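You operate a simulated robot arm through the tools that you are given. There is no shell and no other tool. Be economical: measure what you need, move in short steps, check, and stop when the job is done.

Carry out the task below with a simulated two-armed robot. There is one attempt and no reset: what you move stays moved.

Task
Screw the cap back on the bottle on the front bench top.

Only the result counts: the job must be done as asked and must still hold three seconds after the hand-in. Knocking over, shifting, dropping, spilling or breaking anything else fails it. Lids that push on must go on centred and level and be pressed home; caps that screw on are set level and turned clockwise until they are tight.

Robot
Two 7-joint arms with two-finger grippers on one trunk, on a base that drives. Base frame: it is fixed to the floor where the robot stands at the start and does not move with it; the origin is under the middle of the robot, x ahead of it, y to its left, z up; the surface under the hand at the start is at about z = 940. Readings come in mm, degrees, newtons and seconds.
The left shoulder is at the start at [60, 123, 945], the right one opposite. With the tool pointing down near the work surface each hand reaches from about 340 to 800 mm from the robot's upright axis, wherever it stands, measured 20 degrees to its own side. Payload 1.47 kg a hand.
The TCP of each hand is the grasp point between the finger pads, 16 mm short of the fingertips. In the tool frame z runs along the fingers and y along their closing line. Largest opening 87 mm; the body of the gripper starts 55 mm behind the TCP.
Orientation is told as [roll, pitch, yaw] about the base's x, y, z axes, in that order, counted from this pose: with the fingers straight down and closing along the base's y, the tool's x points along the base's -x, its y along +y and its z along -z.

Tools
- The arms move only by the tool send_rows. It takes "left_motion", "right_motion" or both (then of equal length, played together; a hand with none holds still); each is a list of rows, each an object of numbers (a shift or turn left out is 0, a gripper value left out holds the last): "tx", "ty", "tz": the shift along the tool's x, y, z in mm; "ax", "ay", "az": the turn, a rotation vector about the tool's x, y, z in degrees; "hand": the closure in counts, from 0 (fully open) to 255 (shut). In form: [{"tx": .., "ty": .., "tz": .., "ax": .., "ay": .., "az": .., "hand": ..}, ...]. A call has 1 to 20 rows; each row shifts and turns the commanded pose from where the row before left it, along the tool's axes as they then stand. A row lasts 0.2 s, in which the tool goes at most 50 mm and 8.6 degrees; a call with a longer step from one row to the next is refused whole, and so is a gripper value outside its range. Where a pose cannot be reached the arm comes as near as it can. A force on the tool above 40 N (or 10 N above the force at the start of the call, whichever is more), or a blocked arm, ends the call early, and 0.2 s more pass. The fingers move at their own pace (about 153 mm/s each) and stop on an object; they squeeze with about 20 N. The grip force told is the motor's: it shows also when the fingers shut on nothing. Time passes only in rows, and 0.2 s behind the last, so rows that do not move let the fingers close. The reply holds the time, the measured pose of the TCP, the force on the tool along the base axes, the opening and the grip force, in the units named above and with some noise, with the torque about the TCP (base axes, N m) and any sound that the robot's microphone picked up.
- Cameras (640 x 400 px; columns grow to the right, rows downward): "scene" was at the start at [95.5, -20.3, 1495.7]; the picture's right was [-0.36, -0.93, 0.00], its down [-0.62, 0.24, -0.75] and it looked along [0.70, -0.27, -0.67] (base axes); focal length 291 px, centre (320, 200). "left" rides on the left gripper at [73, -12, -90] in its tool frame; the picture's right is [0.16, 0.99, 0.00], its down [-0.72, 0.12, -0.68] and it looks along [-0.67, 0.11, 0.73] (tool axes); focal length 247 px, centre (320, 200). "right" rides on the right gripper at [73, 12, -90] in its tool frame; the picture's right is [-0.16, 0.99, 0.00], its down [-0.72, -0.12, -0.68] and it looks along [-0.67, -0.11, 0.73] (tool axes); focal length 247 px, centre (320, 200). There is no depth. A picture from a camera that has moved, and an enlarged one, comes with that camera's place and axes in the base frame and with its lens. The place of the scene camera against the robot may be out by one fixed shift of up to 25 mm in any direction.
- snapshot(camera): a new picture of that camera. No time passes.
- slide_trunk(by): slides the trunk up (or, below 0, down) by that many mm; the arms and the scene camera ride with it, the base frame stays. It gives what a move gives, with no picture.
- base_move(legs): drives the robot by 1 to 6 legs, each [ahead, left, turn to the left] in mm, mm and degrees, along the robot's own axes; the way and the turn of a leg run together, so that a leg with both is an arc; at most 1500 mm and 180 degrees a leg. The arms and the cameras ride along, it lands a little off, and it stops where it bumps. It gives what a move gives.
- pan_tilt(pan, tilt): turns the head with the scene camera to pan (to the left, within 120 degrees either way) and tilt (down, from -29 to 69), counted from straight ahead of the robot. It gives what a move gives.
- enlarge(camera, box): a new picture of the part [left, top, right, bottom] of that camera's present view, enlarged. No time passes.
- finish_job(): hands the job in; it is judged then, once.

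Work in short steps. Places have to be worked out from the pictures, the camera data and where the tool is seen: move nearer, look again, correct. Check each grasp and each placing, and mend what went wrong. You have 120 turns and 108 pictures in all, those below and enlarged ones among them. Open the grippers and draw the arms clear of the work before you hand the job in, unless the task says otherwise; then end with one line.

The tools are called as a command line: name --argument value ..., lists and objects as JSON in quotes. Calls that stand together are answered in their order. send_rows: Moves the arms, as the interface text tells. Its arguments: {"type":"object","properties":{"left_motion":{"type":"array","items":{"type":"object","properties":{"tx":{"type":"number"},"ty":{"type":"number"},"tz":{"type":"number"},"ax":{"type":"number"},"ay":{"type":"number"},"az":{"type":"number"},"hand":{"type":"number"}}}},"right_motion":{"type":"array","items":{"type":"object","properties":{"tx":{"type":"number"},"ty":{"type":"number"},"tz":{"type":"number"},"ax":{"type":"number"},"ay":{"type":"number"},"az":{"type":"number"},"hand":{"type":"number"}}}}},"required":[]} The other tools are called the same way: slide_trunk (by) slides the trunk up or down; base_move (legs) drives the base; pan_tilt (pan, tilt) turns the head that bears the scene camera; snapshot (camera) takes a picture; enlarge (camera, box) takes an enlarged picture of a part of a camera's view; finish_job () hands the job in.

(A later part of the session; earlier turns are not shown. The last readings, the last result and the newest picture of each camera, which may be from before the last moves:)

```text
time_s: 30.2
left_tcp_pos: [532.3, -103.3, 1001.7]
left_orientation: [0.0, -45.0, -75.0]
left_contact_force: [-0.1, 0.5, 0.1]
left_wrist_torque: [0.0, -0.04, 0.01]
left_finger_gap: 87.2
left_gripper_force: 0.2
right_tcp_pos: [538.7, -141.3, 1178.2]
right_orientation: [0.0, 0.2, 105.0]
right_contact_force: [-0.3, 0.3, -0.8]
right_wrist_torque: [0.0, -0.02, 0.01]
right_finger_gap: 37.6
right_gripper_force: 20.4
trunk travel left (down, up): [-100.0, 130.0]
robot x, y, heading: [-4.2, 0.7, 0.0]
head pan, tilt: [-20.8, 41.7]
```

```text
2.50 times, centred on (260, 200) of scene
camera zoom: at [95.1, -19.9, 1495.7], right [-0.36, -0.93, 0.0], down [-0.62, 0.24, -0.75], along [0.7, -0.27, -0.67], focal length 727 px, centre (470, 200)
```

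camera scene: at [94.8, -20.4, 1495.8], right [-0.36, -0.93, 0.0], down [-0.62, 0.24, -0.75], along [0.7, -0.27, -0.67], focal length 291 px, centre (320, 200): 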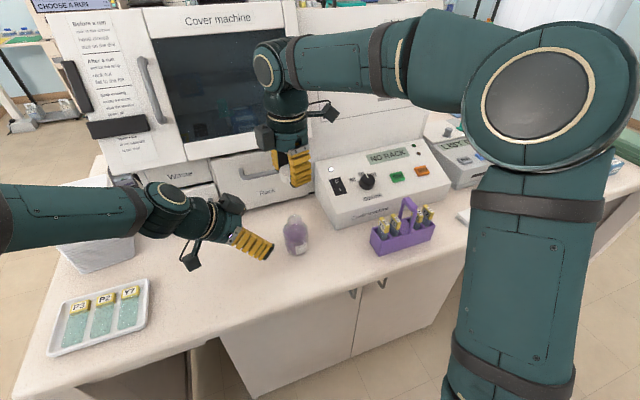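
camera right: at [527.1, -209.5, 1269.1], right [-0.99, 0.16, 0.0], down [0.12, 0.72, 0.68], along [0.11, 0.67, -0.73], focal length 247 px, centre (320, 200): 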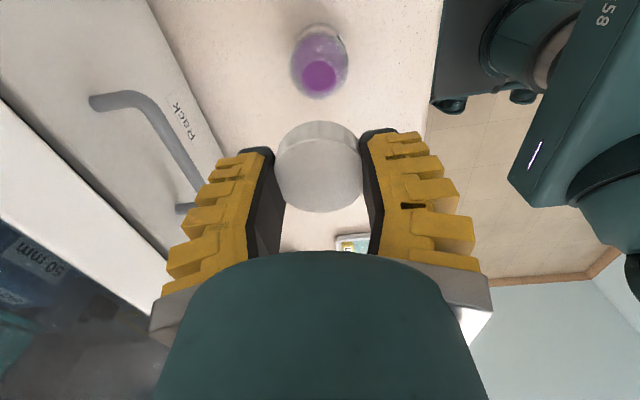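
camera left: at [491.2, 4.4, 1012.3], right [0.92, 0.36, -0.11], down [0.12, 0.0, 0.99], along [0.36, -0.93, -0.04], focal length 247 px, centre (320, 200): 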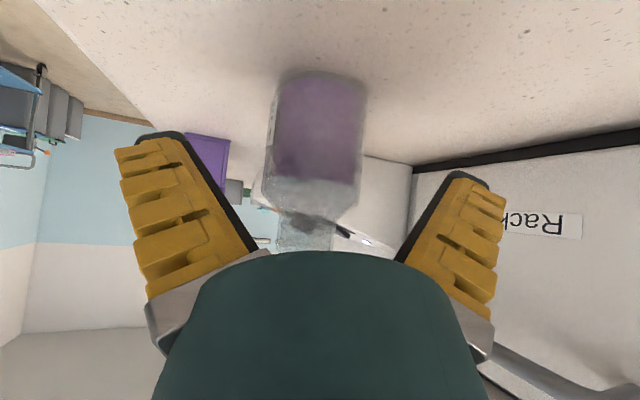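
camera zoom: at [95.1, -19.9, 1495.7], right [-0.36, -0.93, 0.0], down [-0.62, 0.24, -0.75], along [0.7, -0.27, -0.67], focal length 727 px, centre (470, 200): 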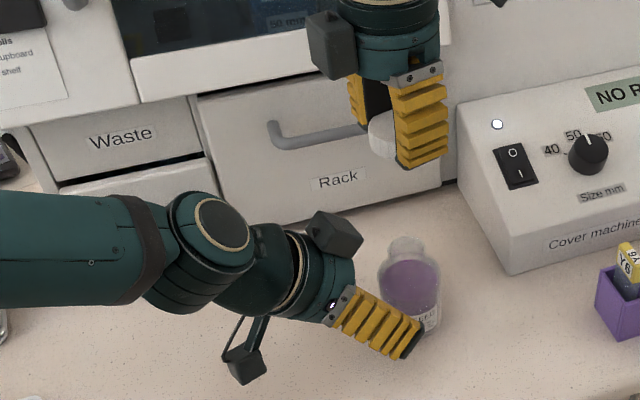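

A sensor box on top of the left wrist would crowd the turning hand. I'll tilt the left hand a further 9° toward horizontal, then go in to the grasp point.

send_rows --left_motion '[{"ay": -4.5}, {"ay": -4.5}, {"tx": 2, "ty": -0.6, "tz": 14}, {"tx": 2, "ty": -0.6, "tz": 14}, {"tx": 1.9, "ty": -0.7, "tz": 14.5}, {}]'

snapshot --camera "left"

enlarge --camera "scene" --box '[160, 120, 360, 280]'

enlarge --camera "right" --box '[200, 0, 440, 220]'

```text
time_s: 31.6
left_tcp_pos: [537.4, -133.9, 970.9]
left_orientation: [0.0, -54.0, -75.0]
left_contact_force: [-1.0, -0.4, 1.0]
left_wrist_torque: [-0.03, -0.02, 0.03]
left_finger_gap: 87.2
left_gripper_force: 0.0
right_tcp_pos: [538.6, -140.7, 1176.7]
right_orientation: [-0.1, 0.0, 105.0]
right_contact_force: [0.8, -0.3, 0.2]
right_wrist_torque: [0.01, 0.0, 0.01]
right_finger_gap: 37.6
right_gripper_force: 19.7
trunk travel left (down, up): [-100.0, 130.0]
robot x, y, heading: [-1.3, 0.2, -0.3]
head pan, tilt: [-20.8, 41.7]
```

```text
69 pictures are left
camera left: at [496.2, -24.7, 964.3], right [0.93, 0.35, -0.13], down [0.08, 0.15, 0.99], along [0.36, -0.93, 0.11], focal length 247 px, centre (320, 200)
```

left: 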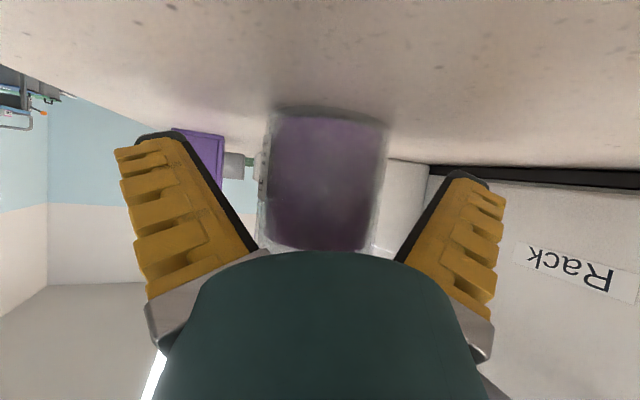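

```text
2.50 times, centred on (260, 200) of scene
camera zoom: at [95.4, -20.0, 1495.7], right [-0.36, -0.93, 0.0], down [-0.62, 0.24, -0.75], along [0.7, -0.27, -0.67], focal length 727 px, centre (470, 200)
```

zoom: 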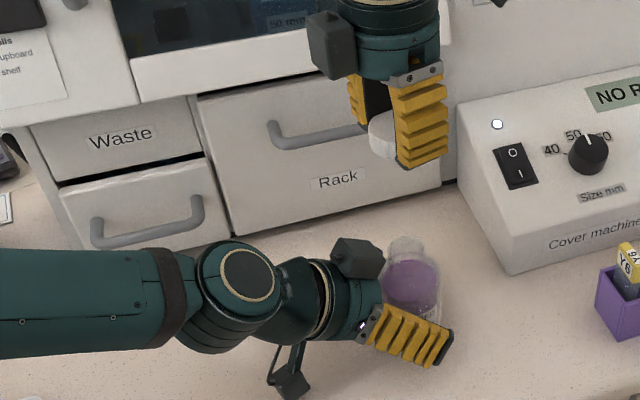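

```text
1.82 times, centred on (320, 110) of right
camera zoom: at [545.9, -213.9, 1266.3], right [-0.99, -0.1, 0.0], down [-0.08, 0.73, 0.68], along [-0.07, 0.68, -0.73], focal length 449 px, centre (320, 364)
```

zoom: 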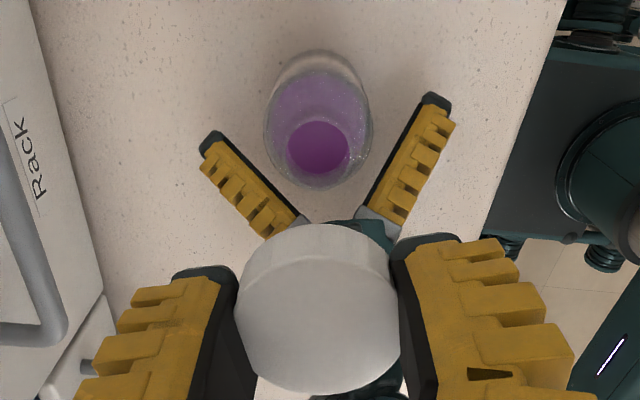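

The bottle is between the left fingers, about 2.5 mm off the grip centre. I'll correct for that and close gently.

send_rows --left_motion '[{"ty": 2.5}, {}, {"hand": 60}, {"hand": 90}, {"hand": 255}, {}, {}]'

snapshot --camera "left"

enlarge --camera "right" --box '[200, 0, 440, 220]'

```text
time_s: 33.2
left_tcp_pos: [539.9, -133.8, 971.7]
left_orientation: [0.0, -54.0, -75.0]
left_contact_force: [0.6, 1.3, 1.7]
left_wrist_torque: [-0.02, -0.14, 0.03]
left_finger_gap: 54.5
left_gripper_force: 20.2
right_tcp_pos: [538.8, -140.6, 1177.7]
right_orientation: [0.0, 0.1, 105.0]
right_contact_force: [-0.6, 0.0, -0.6]
right_wrist_torque: [-0.04, -0.03, 0.01]
right_finger_gap: 37.1
right_gripper_force: 19.8
trunk travel left (down, up): [-100.0, 130.0]
robot x, y, heading: [-1.4, 0.4, 0.2]
head pan, tilt: [-20.8, 41.7]
```

```text
66 pictures are left
camera left: at [499.3, -24.4, 964.6], right [0.93, 0.35, -0.13], down [0.08, 0.15, 0.99], along [0.36, -0.93, 0.11], focal length 247 px, centre (320, 200)
```

left: 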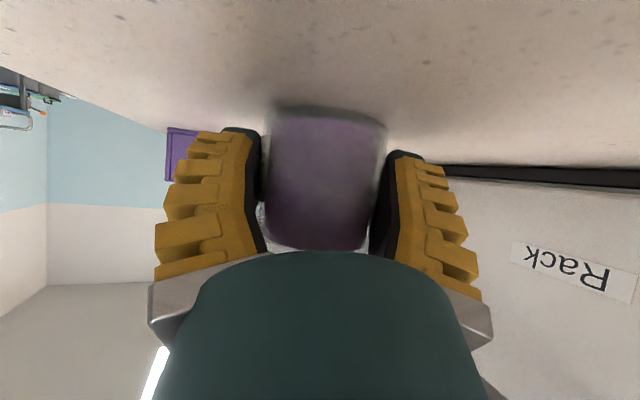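

```text
1.82 times, centred on (320, 110) of right
camera zoom: at [546.0, -214.1, 1266.2], right [-0.99, -0.1, 0.0], down [-0.08, 0.73, 0.68], along [-0.07, 0.68, -0.73], focal length 449 px, centre (320, 364)
```

zoom: 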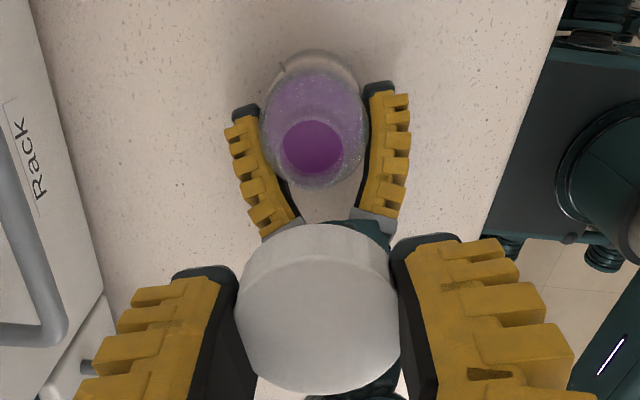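

The bottle is gripped firmly (gap 54.5) and shifted only about 2 mm. I'll bring the cap to just above the mouth and check alignment from the scene camera.

send_rows --right_motion '[{"tx": -2.7, "ty": -3.5, "tz": 25}, {"tz": 35}, {"tz": 35}, {"tz": 20}, {}]'

enlarge --camera "scene" --box '[245, 165, 345, 265]'

snapshot --camera "right"

```text
time_s: 34.4
left_tcp_pos: [539.6, -133.4, 969.9]
left_orientation: [0.0, -54.0, -75.0]
left_contact_force: [-0.7, -0.4, 2.2]
left_wrist_torque: [-0.02, -0.11, 0.02]
left_finger_gap: 54.5
left_gripper_force: 20.2
right_tcp_pos: [542.3, -136.9, 1062.8]
right_orientation: [-0.2, 0.1, 104.8]
right_contact_force: [-0.9, 0.1, 0.5]
right_wrist_torque: [-0.01, -0.01, 0.0]
right_finger_gap: 37.6
right_gripper_force: 20.2
trunk travel left (down, up): [-100.0, 130.0]
robot x, y, heading: [3.9, 0.3, -0.0]
head pan, tilt: [-20.8, 41.7]
```

```text
4.00 times, centred on (295, 215) of scene
camera zoom: at [95.3, -20.3, 1495.7], right [-0.36, -0.93, 0.0], down [-0.62, 0.24, -0.75], along [0.7, -0.27, -0.67], focal length 1163 px, centre (420, 140)
```

zoom: 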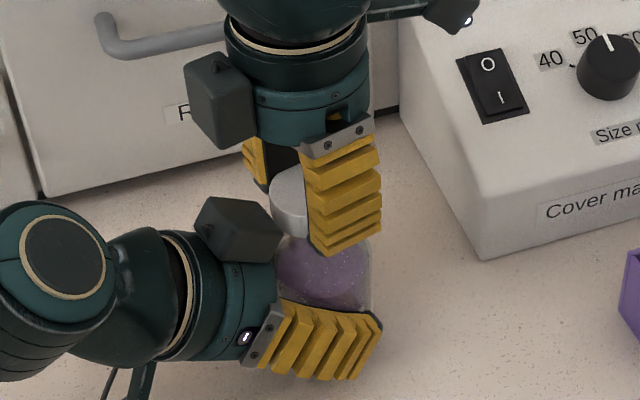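

```text
63 pictures are left
camera right: at [548.7, -210.5, 1151.2], right [-0.99, -0.1, 0.0], down [-0.08, 0.73, 0.68], along [-0.07, 0.68, -0.73], focal length 247 px, centre (320, 200)
```

right: 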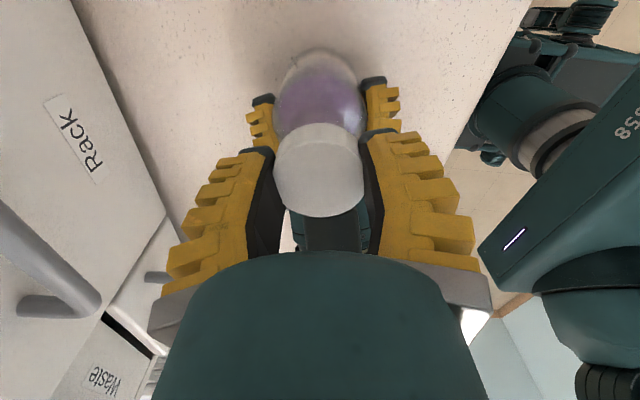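

I'll zoom in on the gap between the cap and the mouth.

enlarge --camera "scene" --box '[300, 200, 345, 240]'

enlarge --camera "scene" --box '[300, 200, 350, 245]'

```text
10.00 times, centred on (322, 220) of scene
camera zoom: at [95.3, -20.3, 1495.7], right [-0.36, -0.93, 0.0], down [-0.62, 0.24, -0.75], along [0.7, -0.27, -0.67], focal length 2907 px, centre (295, 0)
```

zoom: 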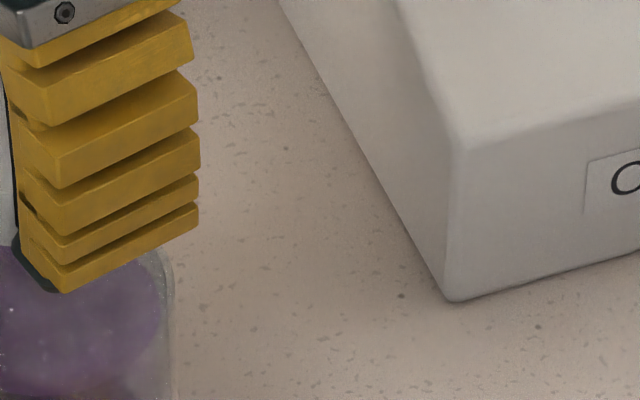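

```text
8.89 times, centred on (325, 222) of scene
camera zoom: at [95.3, -20.3, 1495.7], right [-0.36, -0.93, 0.0], down [-0.62, 0.24, -0.75], along [0.7, -0.27, -0.67], focal length 2584 px, centre (276, 0)
```

zoom: 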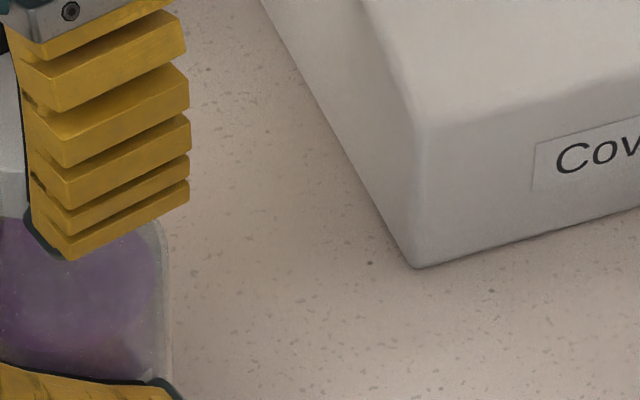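

enlarge --camera "scene" --box '[266, 200, 314, 230]'

```text
13.33 times, centred on (290, 215) of scene
camera zoom: at [95.3, -20.3, 1495.7], right [-0.36, -0.93, 0.0], down [-0.62, 0.24, -0.75], along [0.7, -0.27, -0.67], focal length 3876 px, centre (720, 0)
```

zoom: 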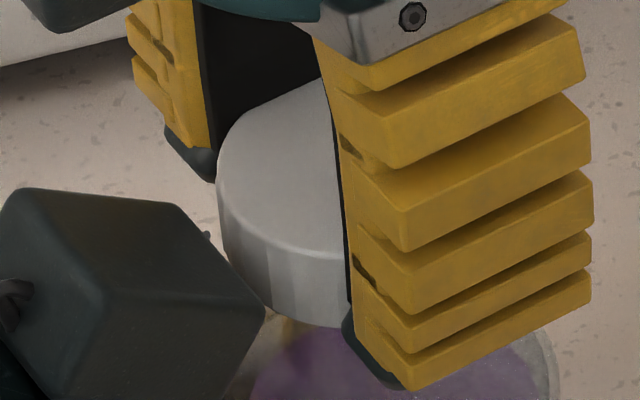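

The finger hides the neck from the scene camera. I'll rotate the right hand to yaw 150, which also gives a longer turning stroke, and look again.

send_rows --right_motion '[{"tz": -8}, {"az": -7.5}, {"az": -7.5}, {"az": -7.5}, {"az": -7.5}, {"az": -7.5}, {"az": -7.5}, {}]'

enlarge --camera "scene" --box '[250, 190, 330, 250]'

snapshot --camera "right"

```text
time_s: 36.2
left_tcp_pos: [538.7, -131.4, 969.8]
left_orientation: [-0.2, -53.8, -75.0]
left_contact_force: [-9.8, 10.0, -5.7]
left_wrist_torque: [-1.36, -0.79, 0.41]
left_finger_gap: 54.8
left_gripper_force: 19.6
right_tcp_pos: [542.7, -137.7, 1070.6]
right_orientation: [-0.1, 0.3, 149.9]
right_contact_force: [11.7, -9.8, 14.2]
right_wrist_torque: [0.3, -0.26, -0.41]
right_finger_gap: 37.8
right_gripper_force: 20.0
trunk travel left (down, up): [-100.0, 130.0]
robot x, y, heading: [1.8, 0.6, -0.1]
head pan, tilt: [-20.8, 41.7]
```

```text
6.67 times, centred on (290, 220) of scene
camera zoom: at [95.3, -20.2, 1495.7], right [-0.36, -0.93, 0.0], down [-0.62, 0.24, -0.75], along [0.7, -0.27, -0.67], focal length 1938 px, centre (520, 67)
```

zoom: 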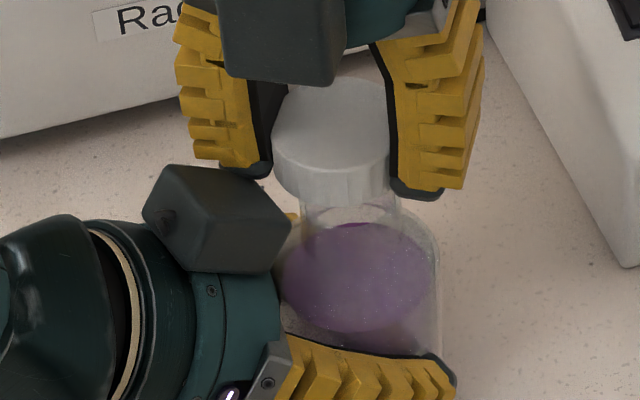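

```text
58 pictures are left
camera right: at [599.2, -184.8, 1160.8], right [-0.63, -0.78, 0.0], down [-0.57, 0.46, 0.68], along [-0.52, 0.43, -0.74], focal length 247 px, centre (320, 200)
```

right: 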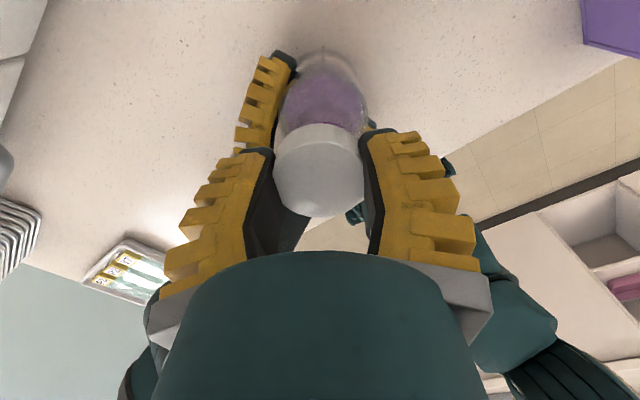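

Contact between the right finger and the left hand's box shows about 15 N. I'll rotate back to yaw 120 to release it, then recheck.

send_rows --right_motion '[{"az": 7.5}, {"az": 7.5}, {"az": 7.5}, {"az": 7.5}, {}]'

enlarge --camera "scene" --box '[250, 190, 330, 250]'

enlarge --camera "right" --box '[240, 30, 400, 230]'

```text
time_s: 37.4
left_tcp_pos: [539.0, -133.8, 971.2]
left_orientation: [0.0, -54.0, -75.0]
left_contact_force: [-0.2, -0.5, -2.2]
left_wrist_torque: [0.01, 0.01, 0.01]
left_finger_gap: 54.4
left_gripper_force: 19.8
right_tcp_pos: [542.5, -137.2, 1071.0]
right_orientation: [0.0, 0.0, 119.8]
right_contact_force: [-0.3, -0.4, 0.2]
right_wrist_torque: [0.01, -0.03, 0.0]
right_finger_gap: 37.5
right_gripper_force: 19.9
trunk travel left (down, up): [-100.0, 130.0]
robot x, y, heading: [4.8, -4.3, 0.2]
head pan, tilt: [-20.8, 41.7]
```

```text
6.67 times, centred on (290, 220) of scene
camera zoom: at [95.7, -20.3, 1495.6], right [-0.36, -0.93, 0.0], down [-0.62, 0.24, -0.75], along [0.7, -0.27, -0.67], focal length 1938 px, centre (520, 67)
```

zoom: 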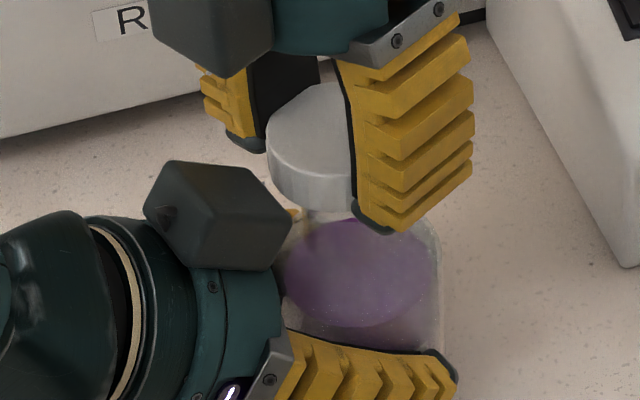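

```text
2.00 times, centred on (320, 130) of right
camera zoom: at [567.8, -206.1, 1159.6], right [-0.94, -0.35, 0.0], down [-0.26, 0.69, 0.68], along [-0.24, 0.64, -0.73], focal length 494 px, centre (320, 340)
```

zoom: 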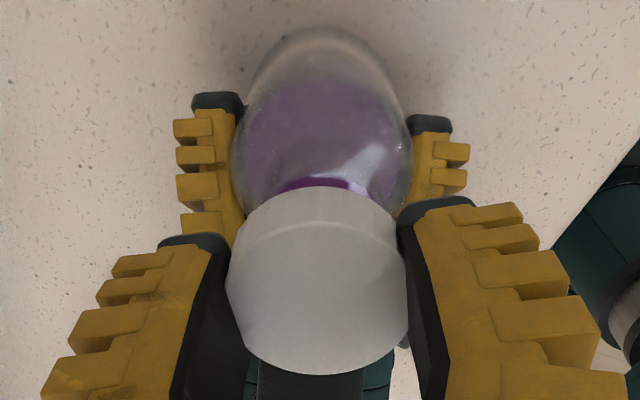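

There's no residual force. By both cameras the cap needs to move about 4.4 mm in -y, so I'll correct and lower to about 4 mm above the mouth.

send_rows --right_motion '[{"tx": 4, "ty": 1.9}, {"tz": 12}, {}]'

enlarge --camera "scene" --box '[262, 200, 318, 240]'

enlarge --camera "right" --box '[240, 30, 400, 230]'

```text
time_s: 38.2
left_tcp_pos: [539.7, -132.6, 971.0]
left_orientation: [0.1, -54.0, -74.9]
left_contact_force: [0.0, 0.4, -1.6]
left_wrist_torque: [-0.03, 0.0, -0.01]
left_finger_gap: 54.1
left_gripper_force: 20.6
right_tcp_pos: [541.5, -141.0, 1058.1]
right_orientation: [-0.1, 0.1, 119.9]
right_contact_force: [-0.4, -1.2, -1.1]
right_wrist_torque: [0.05, -0.01, -0.01]
right_finger_gap: 37.4
right_gripper_force: 19.8
trunk travel left (down, up): [-100.0, 130.0]
robot x, y, heading: [1.8, 0.4, -0.0]
head pan, tilt: [-20.8, 41.7]
```

```text
10.00 times, centred on (290, 220) of scene
camera zoom: at [95.5, -20.3, 1495.7], right [-0.36, -0.93, 0.0], down [-0.62, 0.24, -0.75], along [0.7, -0.27, -0.67], focal length 2907 px, centre (620, 0)
```

zoom: 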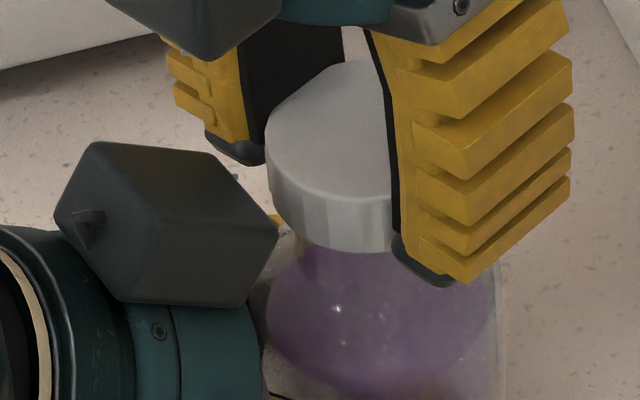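

```text
2.00 times, centred on (320, 130) of right
camera zoom: at [567.8, -211.0, 1146.8], right [-0.93, -0.36, 0.0], down [-0.26, 0.69, 0.68], along [-0.24, 0.64, -0.73], focal length 494 px, centre (320, 340)
```

zoom: 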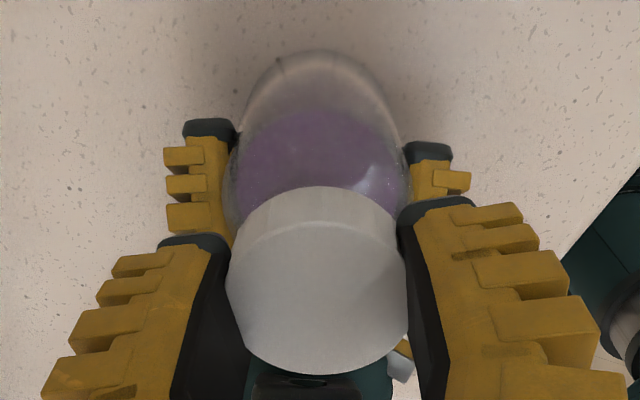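

Alignment now agrees to within a millimetre in both views. I'll lower in small steps to touch.

send_rows --right_motion '[{"tz": 1.5}, {"tz": 1.5}, {"tz": 1.5}, {"tz": 1}, {}]'

```text
time_s: 39.4
left_tcp_pos: [540.2, -132.8, 970.7]
left_orientation: [-0.1, -54.0, -75.1]
left_contact_force: [0.6, 0.5, -2.0]
left_wrist_torque: [0.0, -0.01, -0.02]
left_finger_gap: 54.2
left_gripper_force: 19.8
right_tcp_pos: [543.0, -140.5, 1053.4]
right_orientation: [0.0, 0.0, 119.9]
right_contact_force: [-0.4, -1.2, 0.9]
right_wrist_torque: [-0.02, 0.01, -0.03]
right_finger_gap: 37.4
right_gripper_force: 19.9
trunk travel left (down, up): [-100.0, 130.0]
robot x, y, heading: [1.8, 4.0, -0.1]
head pan, tilt: [-20.8, 41.7]
```

No contact yet, so I'll keep going down slowly.

send_rows --right_motion '[{"tz": 1}, {"tz": 1}, {"tz": 1}, {"tz": 1}, {}]'

```text
time_s: 40.6
left_tcp_pos: [539.3, -132.2, 971.6]
left_orientation: [0.0, -54.0, -75.0]
left_contact_force: [0.2, -0.7, -1.3]
left_wrist_torque: [0.02, -0.04, 0.01]
left_finger_gap: 54.3
left_gripper_force: 20.1
right_tcp_pos: [542.6, -142.4, 1049.3]
right_orientation: [-0.1, 0.1, 119.9]
right_contact_force: [0.2, -0.3, 0.0]
right_wrist_torque: [0.01, 0.01, -0.01]
right_finger_gap: 37.4
right_gripper_force: 20.3
trunk travel left (down, up): [-100.0, 130.0]
robot x, y, heading: [-0.4, -3.1, -0.1]
head pan, tilt: [-20.8, 41.7]
```

send_rows --right_motion '[{"tz": 1}, {"tz": 1}, {"tz": 1}, {"tz": 1}, {}]'

enlarge --camera "scene" --box '[262, 200, 318, 240]'

```text
time_s: 41.8
left_tcp_pos: [540.0, -132.7, 969.2]
left_orientation: [0.1, -54.1, -75.1]
left_contact_force: [-0.2, -1.7, -3.0]
left_wrist_torque: [0.2, 0.09, -0.01]
left_finger_gap: 54.1
left_gripper_force: 20.1
right_tcp_pos: [542.5, -140.8, 1044.3]
right_orientation: [-0.1, -0.1, 119.9]
right_contact_force: [0.0, 1.8, -0.3]
right_wrist_torque: [0.02, -0.06, -0.01]
right_finger_gap: 37.4
right_gripper_force: 20.1
trunk travel left (down, up): [-100.0, 130.0]
robot x, y, heading: [-2.9, 4.1, -0.0]
head pan, tilt: [-20.8, 41.7]
```

```text
10.00 times, centred on (290, 220) of scene
camera zoom: at [95.7, -20.3, 1495.7], right [-0.36, -0.93, 0.0], down [-0.62, 0.24, -0.75], along [0.7, -0.27, -0.67], focal length 2907 px, centre (620, 0)
```

zoom: 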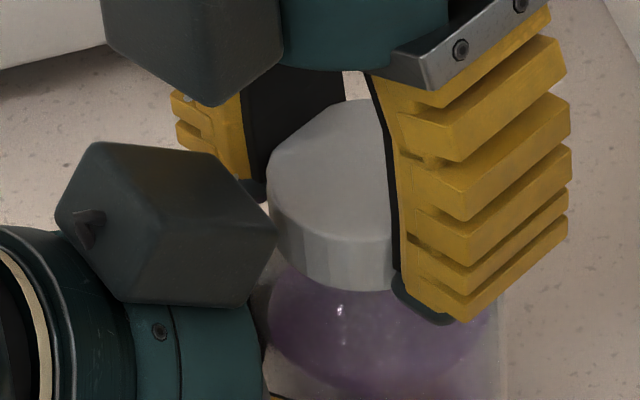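

The left-hand torque is just starting to show, so contact is beginning. I'll go on down gently.

send_rows --right_motion '[{"tz": 1}, {"tz": 1}, {}]'

```text
time_s: 42.6
left_tcp_pos: [540.0, -132.6, 969.5]
left_orientation: [-0.1, -53.9, -74.9]
left_contact_force: [-0.7, -2.3, -8.7]
left_wrist_torque: [0.13, -0.01, -0.02]
left_finger_gap: 53.7
left_gripper_force: 20.2
right_tcp_pos: [542.5, -142.0, 1043.7]
right_orientation: [-0.2, 0.1, 119.9]
right_contact_force: [0.5, 2.1, 6.7]
right_wrist_torque: [0.01, -0.03, -0.03]
right_finger_gap: 37.7
right_gripper_force: 20.3
trunk travel left (down, up): [-100.0, 130.0]
robot x, y, heading: [0.0, -1.9, 0.1]
head pan, tilt: [-20.8, 41.7]
```

Vertical contact is 7 N, so the cap is sitting on the neck. I'll open slightly and check how it rests.

send_rows --right_motion '[{"hand": 95}, {}, {}]'

enlarge --camera "scene" --box '[262, 200, 318, 240]'

enlarge --camera "right" --box '[240, 110, 400, 250]'

```text
time_s: 43.4
left_tcp_pos: [539.7, -133.1, 971.8]
left_orientation: [0.0, -53.9, -75.0]
left_contact_force: [1.0, 0.3, -2.3]
left_wrist_torque: [0.0, 0.01, 0.04]
left_finger_gap: 54.6
left_gripper_force: 19.6
right_tcp_pos: [543.2, -140.9, 1043.7]
right_orientation: [0.0, 0.2, 119.8]
right_contact_force: [0.0, 0.0, 0.3]
right_wrist_torque: [-0.02, 0.02, 0.0]
right_finger_gap: 59.8
right_gripper_force: 3.4
trunk travel left (down, up): [-100.0, 130.0]
robot x, y, heading: [1.5, 0.1, -0.0]
head pan, tilt: [-20.8, 41.7]
```

```text
10.00 times, centred on (290, 220) of scene
camera zoom: at [95.7, -20.3, 1495.7], right [-0.36, -0.93, 0.0], down [-0.62, 0.24, -0.75], along [0.7, -0.27, -0.67], focal length 2907 px, centre (620, 0)
```

zoom: 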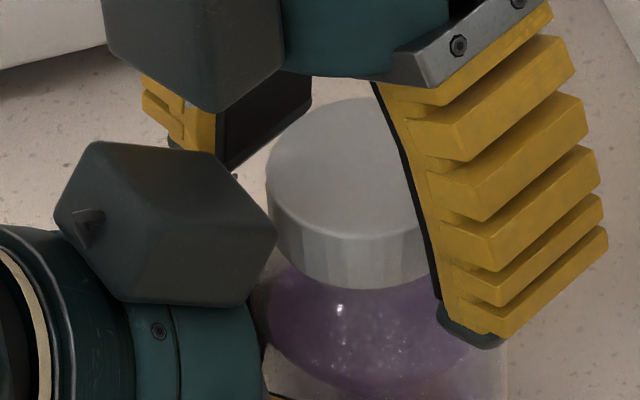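

```text
2.86 times, centred on (320, 180) of right
camera zoom: at [568.4, -210.6, 1132.3], right [-0.93, -0.36, 0.0], down [-0.26, 0.69, 0.68], along [-0.24, 0.64, -0.73], focal length 706 px, centre (320, 257)
```

zoom: 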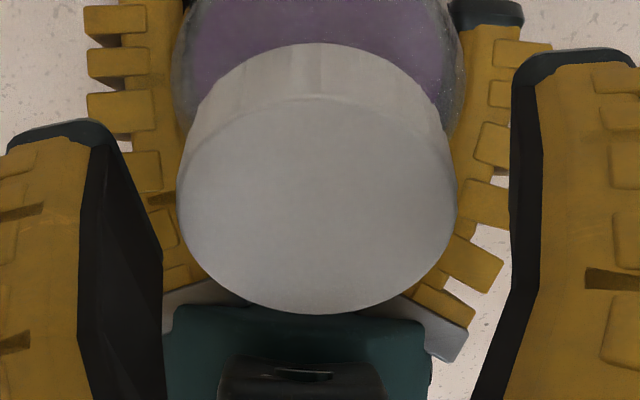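

The cap sits level and centred on the neck. The left-hand box limits turning to about yaw 130→75, so I'll use repeated short strokes. First stroke is to close and turn 45° clockwise with slight down pressure.

send_rows --right_motion '[{"hand": 255}, {}, {"tz": 1}, {"az": 7.5, "tz": 0.1}, {"az": 7.5, "tz": 0.1}, {"az": 7.5, "tz": 0.1}, {"az": 7.5, "tz": 0.1}, {"az": 7.5, "tz": 0.1}, {"az": 7.5, "tz": 0.1}, {}]'

enlarge --camera "scene" --box '[250, 190, 330, 250]'

```text
time_s: 45.6
left_tcp_pos: [538.8, -132.9, 971.0]
left_orientation: [-0.2, -54.0, -74.9]
left_contact_force: [-1.3, 2.8, -9.7]
left_wrist_torque: [-0.08, -0.12, 0.03]
left_finger_gap: 54.1
left_gripper_force: 19.9
right_tcp_pos: [542.8, -141.2, 1041.3]
right_orientation: [-0.1, 0.0, 74.8]
right_contact_force: [1.2, -3.5, 6.7]
right_wrist_torque: [-0.03, -0.05, -0.03]
right_finger_gap: 38.4
right_gripper_force: 19.8
trunk travel left (down, up): [-100.0, 130.0]
robot x, y, heading: [1.0, 4.8, 0.2]
head pan, tilt: [-20.8, 41.7]
```

```text
6.67 times, centred on (290, 220) of scene
camera zoom: at [95.7, -20.3, 1495.7], right [-0.36, -0.93, 0.0], down [-0.62, 0.24, -0.75], along [0.7, -0.27, -0.67], focal length 1938 px, centre (520, 67)
```

zoom: 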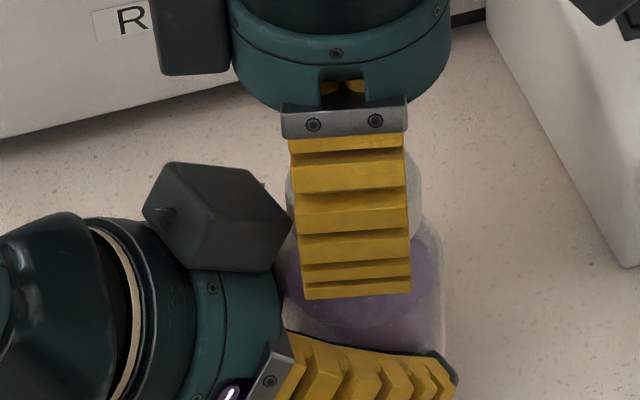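

The turn went smoothly and the downward force is a steady 7 N. Next is the ratchet cycle: open, swing back to yaw 130, close and turn 55° clockwise.

send_rows --right_motion '[{"hand": 95}, {}, {"az": -7.9}, {"az": -7.9}, {"az": -7.9}, {"az": -7.9}, {"az": -7.9}, {"az": -7.9}, {"az": -7.9}, {"hand": 255}, {}, {"az": 7.9, "tz": 0.1}, {"az": 7.9, "tz": 0.1}, {"az": 7.9, "tz": 0.1}, {"az": 7.9, "tz": 0.1}, {"az": 7.9, "tz": 0.1}, {"az": 7.9, "tz": 0.1}, {"az": 7.9, "tz": 0.1}]'

enlarge --camera "right" --box '[240, 110, 400, 250]'

```text
time_s: 49.4
left_tcp_pos: [540.3, -134.1, 971.3]
left_orientation: [0.1, -54.0, -75.0]
left_contact_force: [-2.6, 0.6, -1.3]
left_wrist_torque: [-0.01, -0.2, -0.04]
left_finger_gap: 54.7
left_gripper_force: 19.9
right_tcp_pos: [542.4, -143.1, 1041.1]
right_orientation: [-0.1, 0.0, 74.7]
right_contact_force: [3.4, -0.4, -0.2]
right_wrist_torque: [0.03, -0.05, -0.01]
right_finger_gap: 39.4
right_gripper_force: 19.7
trunk travel left (down, up): [-100.0, 130.0]
robot x, y, heading: [1.4, 1.6, 0.1]
head pan, tilt: [-20.8, 41.7]
```

```text
2.86 times, centred on (320, 180) of right
camera zoom: at [511.9, -208.9, 1129.9], right [-0.91, 0.41, 0.0], down [0.3, 0.67, 0.68], along [0.28, 0.62, -0.73], focal length 706 px, centre (320, 257)
```

zoom: 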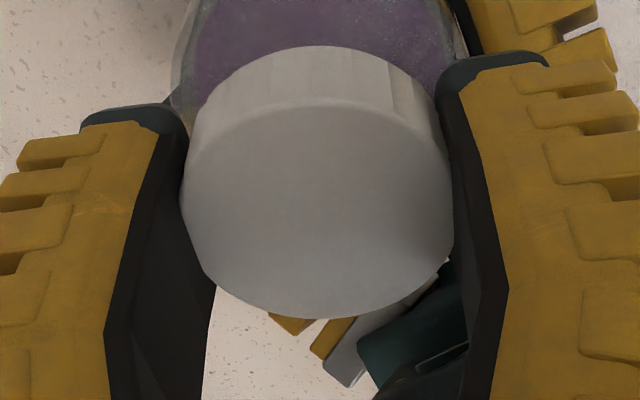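

The vertical force dropped to zero, so the cap is following its thread or the hand relaxed. I'll repeat the cycle with a little more downward feed.

send_rows --right_motion '[{"hand": 95}, {}, {"az": -7.9}, {"az": -7.9}, {"az": -7.9}, {"az": -7.9}, {"az": -7.9}, {"az": -7.9}, {"az": -7.9}, {"hand": 255}, {}, {"tz": 0.5}, {"az": 7.9, "tz": 0.15}, {"az": 7.9, "tz": 0.15}, {"az": 7.9, "tz": 0.15}, {"az": 7.9, "tz": 0.15}, {"az": 7.9, "tz": 0.15}, {"az": 7.9, "tz": 0.15}, {"az": 7.9, "tz": 0.15}]'

```text
time_s: 53.4
left_tcp_pos: [539.3, -133.2, 971.4]
left_orientation: [0.0, -53.9, -75.0]
left_contact_force: [-0.7, 1.3, -2.5]
left_wrist_torque: [-0.05, -0.06, 0.02]
left_finger_gap: 54.4
left_gripper_force: 20.3
right_tcp_pos: [542.8, -141.9, 1039.9]
right_orientation: [-0.2, 0.0, 74.8]
right_contact_force: [0.2, -1.9, 0.7]
right_wrist_torque: [0.01, 0.04, -0.01]
right_finger_gap: 38.8
right_gripper_force: 19.4
trunk travel left (down, up): [-100.0, 130.0]
robot x, y, heading: [0.5, 1.1, 0.0]
head pan, tilt: [-20.8, 41.7]
```

It's descending freely with low force. I'll continue with the next cycles.

send_rows --right_motion '[{"hand": 95}, {}, {"az": -7.9}, {"az": -7.9}, {"az": -7.9}, {"az": -7.9}, {"az": -7.9}, {"az": -7.9}, {"az": -7.9}, {"hand": 255}, {}, {"tz": 0.3}, {"az": 7.9, "tz": 0.1}, {"az": 7.9, "tz": 0.1}, {"az": 7.9, "tz": 0.1}, {"az": 7.9, "tz": 0.1}, {"az": 7.9, "tz": 0.1}, {"az": 7.9, "tz": 0.1}, {"az": 7.9, "tz": 0.1}]'

enlarge --camera "scene" --box '[250, 190, 330, 250]'

enlarge --camera "right" --box '[240, 60, 400, 250]'

```text
time_s: 57.4
left_tcp_pos: [538.8, -132.7, 970.4]
left_orientation: [0.0, -53.9, -75.0]
left_contact_force: [0.2, -1.4, -3.5]
left_wrist_torque: [0.1, -0.08, -0.05]
left_finger_gap: 54.1
left_gripper_force: 20.0
right_tcp_pos: [543.8, -142.6, 1036.9]
right_orientation: [-0.2, 0.0, 74.8]
right_contact_force: [-0.2, 1.9, 1.7]
right_wrist_torque: [0.05, 0.16, 0.01]
right_finger_gap: 39.7
right_gripper_force: 19.7
trunk travel left (down, up): [-100.0, 130.0]
robot x, y, heading: [0.5, -3.2, 0.0]
head pan, tilt: [-20.8, 41.7]
```

```text
6.67 times, centred on (290, 220) of scene
camera zoom: at [95.6, -20.3, 1495.7], right [-0.36, -0.93, 0.0], down [-0.62, 0.24, -0.75], along [0.7, -0.27, -0.67], focal length 1938 px, centre (520, 67)
```

zoom: 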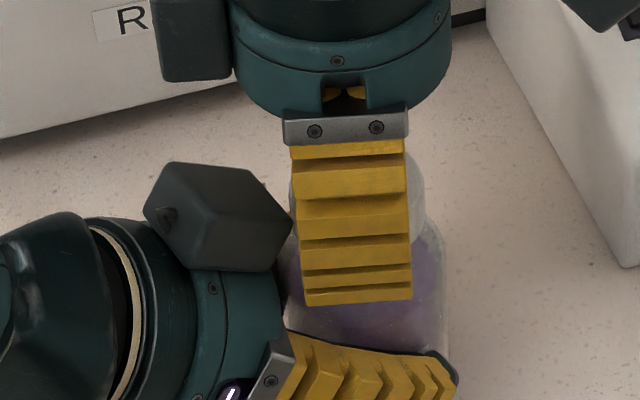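

```text
2.11 times, centred on (320, 155) of right
camera zoom: at [512.3, -209.1, 1127.5], right [-0.91, 0.41, 0.0], down [0.3, 0.67, 0.68], along [0.28, 0.62, -0.73], focal length 520 px, centre (320, 295)
```

zoom: 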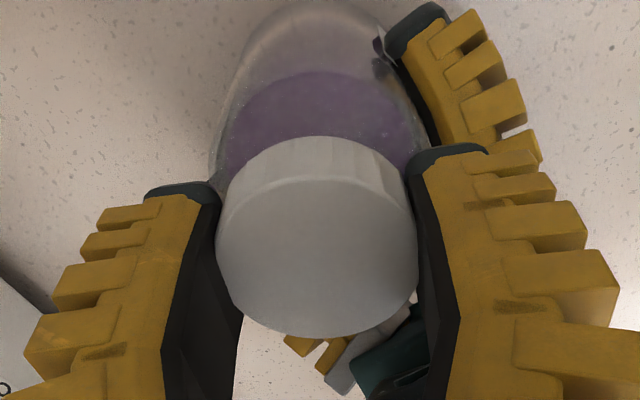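

The cap follows the hand down and looks level. I'll continue the cycles while watching the z torque.

send_rows --right_motion '[{"hand": 95}, {}, {"az": -7.9}, {"az": -7.9}, {"az": -7.9}, {"az": -7.9}, {"az": -7.9}, {"az": -7.9}, {"az": -7.9}, {"hand": 255}, {}, {"tz": 0.3}, {"az": 7.9, "tz": 0.05}, {"az": 7.9, "tz": 0.05}, {"az": 7.9, "tz": 0.05}, {"az": 7.9, "tz": 0.05}, {"az": 7.9, "tz": 0.05}, {"az": 7.9, "tz": 0.05}, {"az": 7.9, "tz": 0.05}]'

send_rows --right_motion '[{"hand": 95}, {}, {"az": -7.9}, {"az": -7.9}, {"az": -7.9}, {"az": -7.9}, {"az": -7.9}, {"az": -7.9}, {"az": -7.9}]'

enlarge --camera "scene" --box '[262, 200, 318, 240]'

enlarge --camera "right" --box '[240, 110, 400, 250]'

```text
time_s: 61.4
left_tcp_pos: [539.3, -133.3, 970.9]
left_orientation: [0.0, -54.1, -74.9]
left_contact_force: [-1.5, 6.4, 0.4]
left_wrist_torque: [-0.1, -0.12, -0.07]
left_finger_gap: 53.6
left_gripper_force: 20.2
right_tcp_pos: [542.6, -142.9, 1038.2]
right_orientation: [-0.1, -0.1, 74.7]
right_contact_force: [1.3, -5.2, 1.7]
right_wrist_torque: [-0.15, 0.08, 0.13]
right_finger_gap: 38.6
right_gripper_force: 19.9
trunk travel left (down, up): [-100.0, 130.0]
robot x, y, heading: [-4.4, 0.6, 0.1]
head pan, tilt: [-20.8, 41.7]
```

```text
time_s: 63.4
left_tcp_pos: [540.4, -133.0, 970.2]
left_orientation: [0.0, -54.0, -75.0]
left_contact_force: [0.9, -1.6, 2.0]
left_wrist_torque: [0.07, 0.01, 0.02]
left_finger_gap: 52.3
left_gripper_force: 20.2
right_tcp_pos: [543.1, -142.0, 1038.4]
right_orientation: [0.0, 0.1, 130.3]
right_contact_force: [0.2, -0.3, 0.5]
right_wrist_torque: [-0.04, 0.0, 0.01]
right_finger_gap: 59.9
right_gripper_force: 3.9
trunk travel left (down, up): [-100.0, 130.0]
robot x, y, heading: [-0.1, -0.3, 0.1]
head pan, tilt: [-20.8, 41.7]
```

```text
10.00 times, centred on (290, 220) of scene
camera zoom: at [95.4, -20.3, 1495.7], right [-0.36, -0.93, 0.0], down [-0.62, 0.24, -0.75], along [0.7, -0.27, -0.67], focal length 2907 px, centre (620, 0)
```

zoom: 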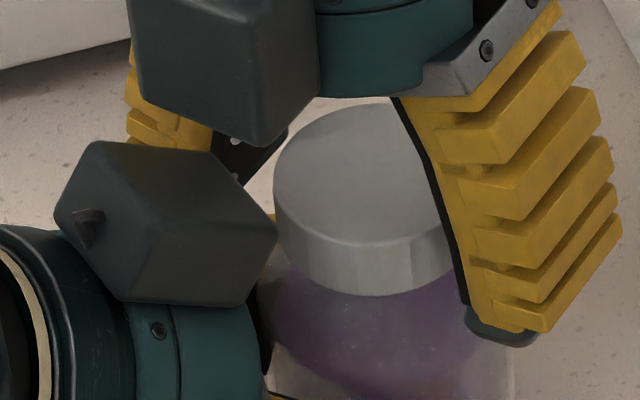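

```text
2.86 times, centred on (320, 180) of right
camera zoom: at [580.3, -204.8, 1126.5], right [-0.85, -0.52, 0.0], down [-0.38, 0.63, 0.68], along [-0.35, 0.58, -0.73], focal length 706 px, centre (320, 257)
```

zoom: 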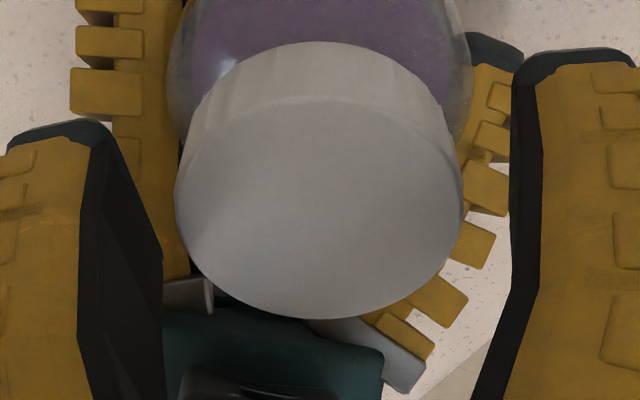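

The z torque rose to 0.13 N·m at the end of that stroke, and the cap sits lower than before and still level. I'll do another stroke and read the torque.

send_rows --right_motion '[{"hand": 255}, {}, {}, {"az": 7.9, "tz": 0.05}, {"az": 7.9, "tz": 0.05}, {"az": 7.9, "tz": 0.05}, {"az": 7.9, "tz": 0.05}, {"az": 7.9, "tz": 0.05}, {"az": 7.9, "tz": 0.05}, {"az": 7.9, "tz": 0.05}]'

enlarge --camera "right" --box '[240, 60, 400, 250]'

snapshot --camera "left"

```text
time_s: 65.6
left_tcp_pos: [539.7, -132.5, 970.9]
left_orientation: [0.1, -54.1, -75.0]
left_contact_force: [0.7, 7.9, 1.8]
left_wrist_torque: [-0.09, 0.0, -0.13]
left_finger_gap: 53.7
left_gripper_force: 20.2
right_tcp_pos: [542.0, -142.0, 1036.3]
right_orientation: [-0.2, 0.0, 74.6]
right_contact_force: [-2.8, -7.4, 3.4]
right_wrist_torque: [-0.18, 0.09, 0.21]
right_finger_gap: 38.8
right_gripper_force: 20.2
trunk travel left (down, up): [-100.0, 130.0]
robot x, y, heading: [-5.4, -1.8, -0.0]
head pan, tilt: [-20.8, 41.7]
```

```text
2.11 times, centred on (320, 155) of right
camera zoom: at [511.9, -209.2, 1125.7], right [-0.91, 0.41, 0.0], down [0.3, 0.67, 0.68], along [0.28, 0.62, -0.73], focal length 520 px, centre (320, 295)
```

zoom: 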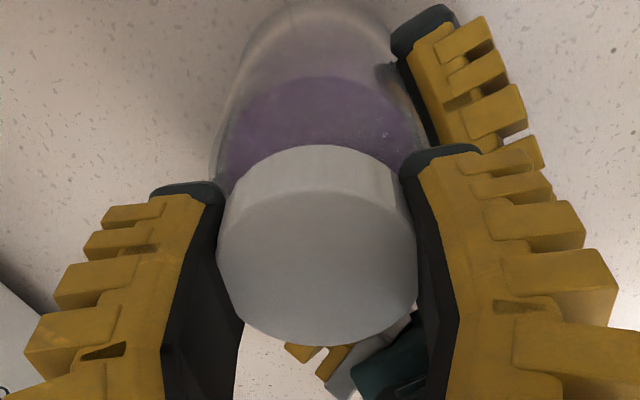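

```text
43 pictures are left
camera left: at [498.9, -24.2, 964.8], right [0.93, 0.35, -0.13], down [0.08, 0.15, 0.99], along [0.36, -0.93, 0.11], focal length 247 px, centre (320, 200)
```

left: 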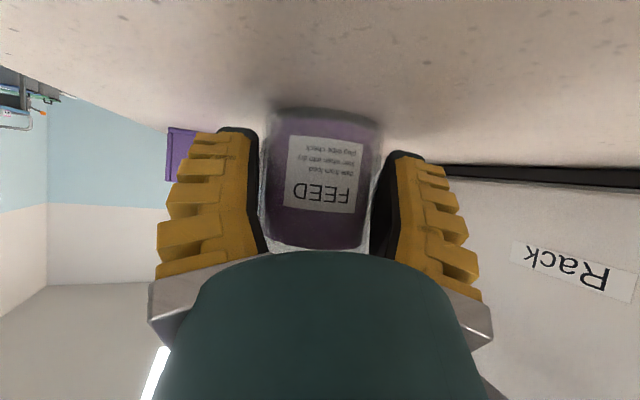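

The label has turned to face the left camera, so over the last two strokes the bottle was turning with the cap. That means the cap has bottomed or tightened at about 0.2 N·m. I'll do one more stroke while pressing down to hold the bottle, and compare the label afterwards.

send_rows --right_motion '[{"hand": 95}, {}, {"az": -7.9}, {"az": -7.9}, {"az": -7.9}, {"az": -7.9}, {"az": -7.9}, {"az": -7.9}, {"az": -7.9}, {"hand": 255}, {}, {}, {"tz": 1.5}, {"tz": 1.5}, {"az": 4}, {"az": 4}, {"az": 4}]'

enlarge --camera "left" --box '[240, 90, 400, 250]'

```text
time_s: 69.2
left_tcp_pos: [538.4, -133.7, 970.9]
left_orientation: [0.0, -54.0, -75.0]
left_contact_force: [-1.8, 7.1, 0.9]
left_wrist_torque: [-0.09, 0.01, -0.17]
left_finger_gap: 53.3
left_gripper_force: 19.8
right_tcp_pos: [540.9, -141.5, 1033.4]
right_orientation: [0.1, 0.0, 118.2]
right_contact_force: [-1.2, -6.9, 4.0]
right_wrist_torque: [-0.13, 0.11, 0.26]
right_finger_gap: 38.6
right_gripper_force: 19.6
trunk travel left (down, up): [-100.0, 130.0]
robot x, y, heading: [1.8, -3.5, 0.0]
head pan, tilt: [-20.8, 41.7]
```

```text
2.50 times, centred on (320, 170) of left
camera zoom: at [498.0, -24.8, 964.6], right [0.93, 0.34, -0.13], down [0.08, 0.15, 0.99], along [0.36, -0.93, 0.11], focal length 617 px, centre (320, 275)
```

zoom: 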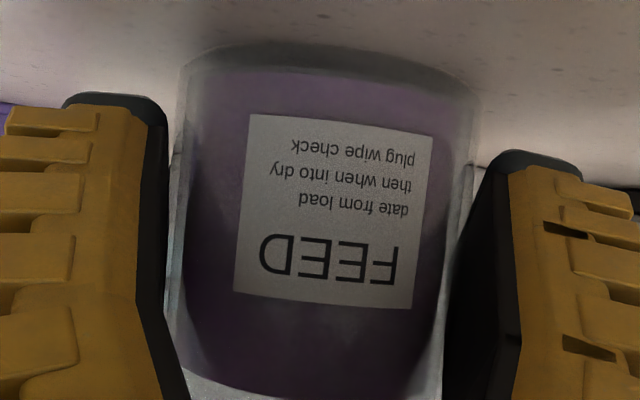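

The torque is 0.26 N·m and the bottle has hardly turned. I'll go on turning in small steps.

send_rows --right_motion '[{"az": 4}, {"az": 4}, {"az": 4}, {"az": 4}]'

enlarge --camera "left" --box '[240, 90, 400, 250]'

```text
time_s: 70.2
left_tcp_pos: [539.0, -133.3, 970.8]
left_orientation: [0.0, -54.0, -75.0]
left_contact_force: [-1.8, 1.5, -2.2]
left_wrist_torque: [0.0, 0.04, -0.23]
left_finger_gap: 54.8
left_gripper_force: 20.1
right_tcp_pos: [543.0, -141.7, 1033.3]
right_orientation: [-0.1, 0.0, 102.2]
right_contact_force: [3.3, -1.2, -0.4]
right_wrist_torque: [-0.06, -0.13, 0.22]
right_finger_gap: 38.2
right_gripper_force: 20.1
trunk travel left (down, up): [-100.0, 130.0]
robot x, y, heading: [-0.7, 0.6, -0.3]
head pan, tilt: [-20.8, 41.7]
```

```text
2.50 times, centred on (320, 170) of left
camera zoom: at [499.2, -24.7, 964.3], right [0.93, 0.35, -0.13], down [0.08, 0.15, 0.99], along [0.36, -0.93, 0.11], focal length 617 px, centre (320, 275)
```

zoom: 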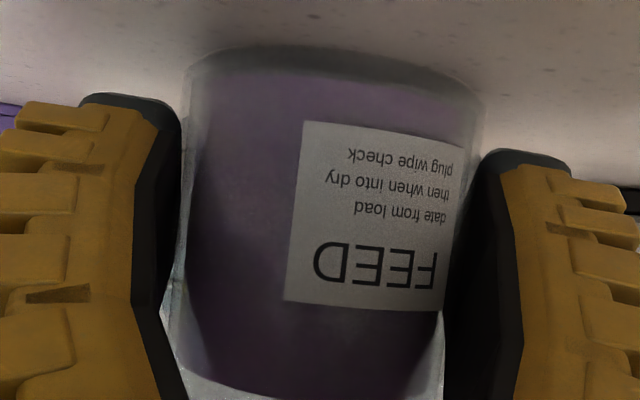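

The bottle now turns with the cap at about 0.22 N·m, so the cap is fixed to it. I'll open, raise the right hand and inspect the seat.

send_rows --right_motion '[{"hand": 80}, {}, {"tz": -20}, {"tz": -40}, {"tz": -40}, {}]'

enlarge --camera "scene" --box '[262, 200, 318, 250]'

enlarge --camera "right" --box '[240, 40, 400, 140]'

```text
time_s: 71.6
left_tcp_pos: [540.2, -134.2, 971.6]
left_orientation: [0.0, -54.0, -75.0]
left_contact_force: [-0.4, -0.9, -1.3]
left_wrist_torque: [0.0, 0.02, -0.01]
left_finger_gap: 54.3
left_gripper_force: 19.9
right_tcp_pos: [543.6, -142.5, 1133.6]
right_orientation: [0.0, 0.1, 102.2]
right_contact_force: [0.1, 0.6, -0.8]
right_wrist_torque: [-0.01, 0.01, -0.03]
right_finger_gap: 64.2
right_gripper_force: 3.1
trunk travel left (down, up): [-100.0, 130.0]
robot x, y, heading: [0.8, -1.2, -0.1]
head pan, tilt: [-20.8, 41.7]
```

```text
8.00 times, centred on (290, 225) of scene
camera zoom: at [95.9, -20.3, 1495.6], right [-0.36, -0.93, 0.0], down [-0.62, 0.24, -0.75], along [0.7, -0.27, -0.67], focal length 2325 px, centre (560, 0)
```

zoom: 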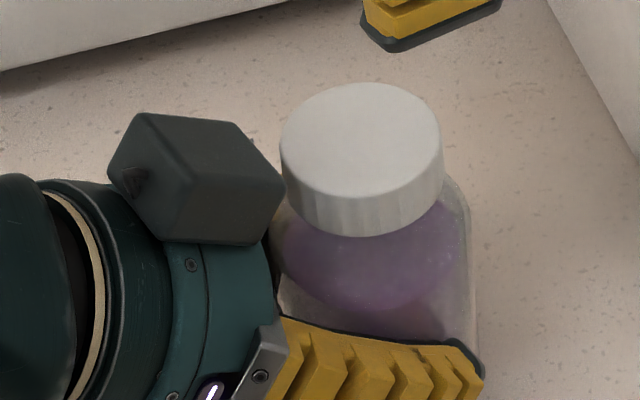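

```text
4.00 times, centred on (320, 90) of right
camera zoom: at [547.4, -216.1, 1222.8], right [-1.0, -0.05, 0.0], down [-0.04, 0.73, 0.68], along [-0.04, 0.68, -0.73], focal length 988 px, centre (320, 640)
```

zoom: 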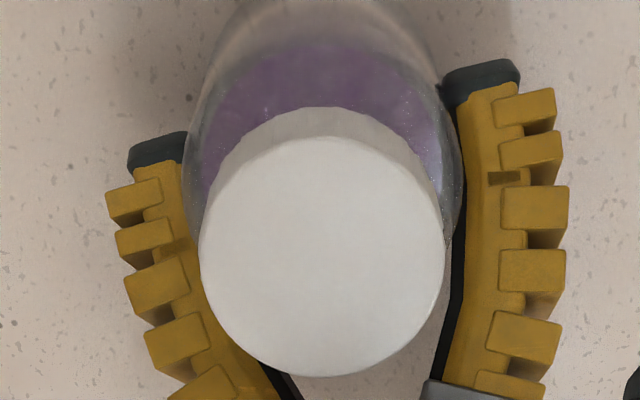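

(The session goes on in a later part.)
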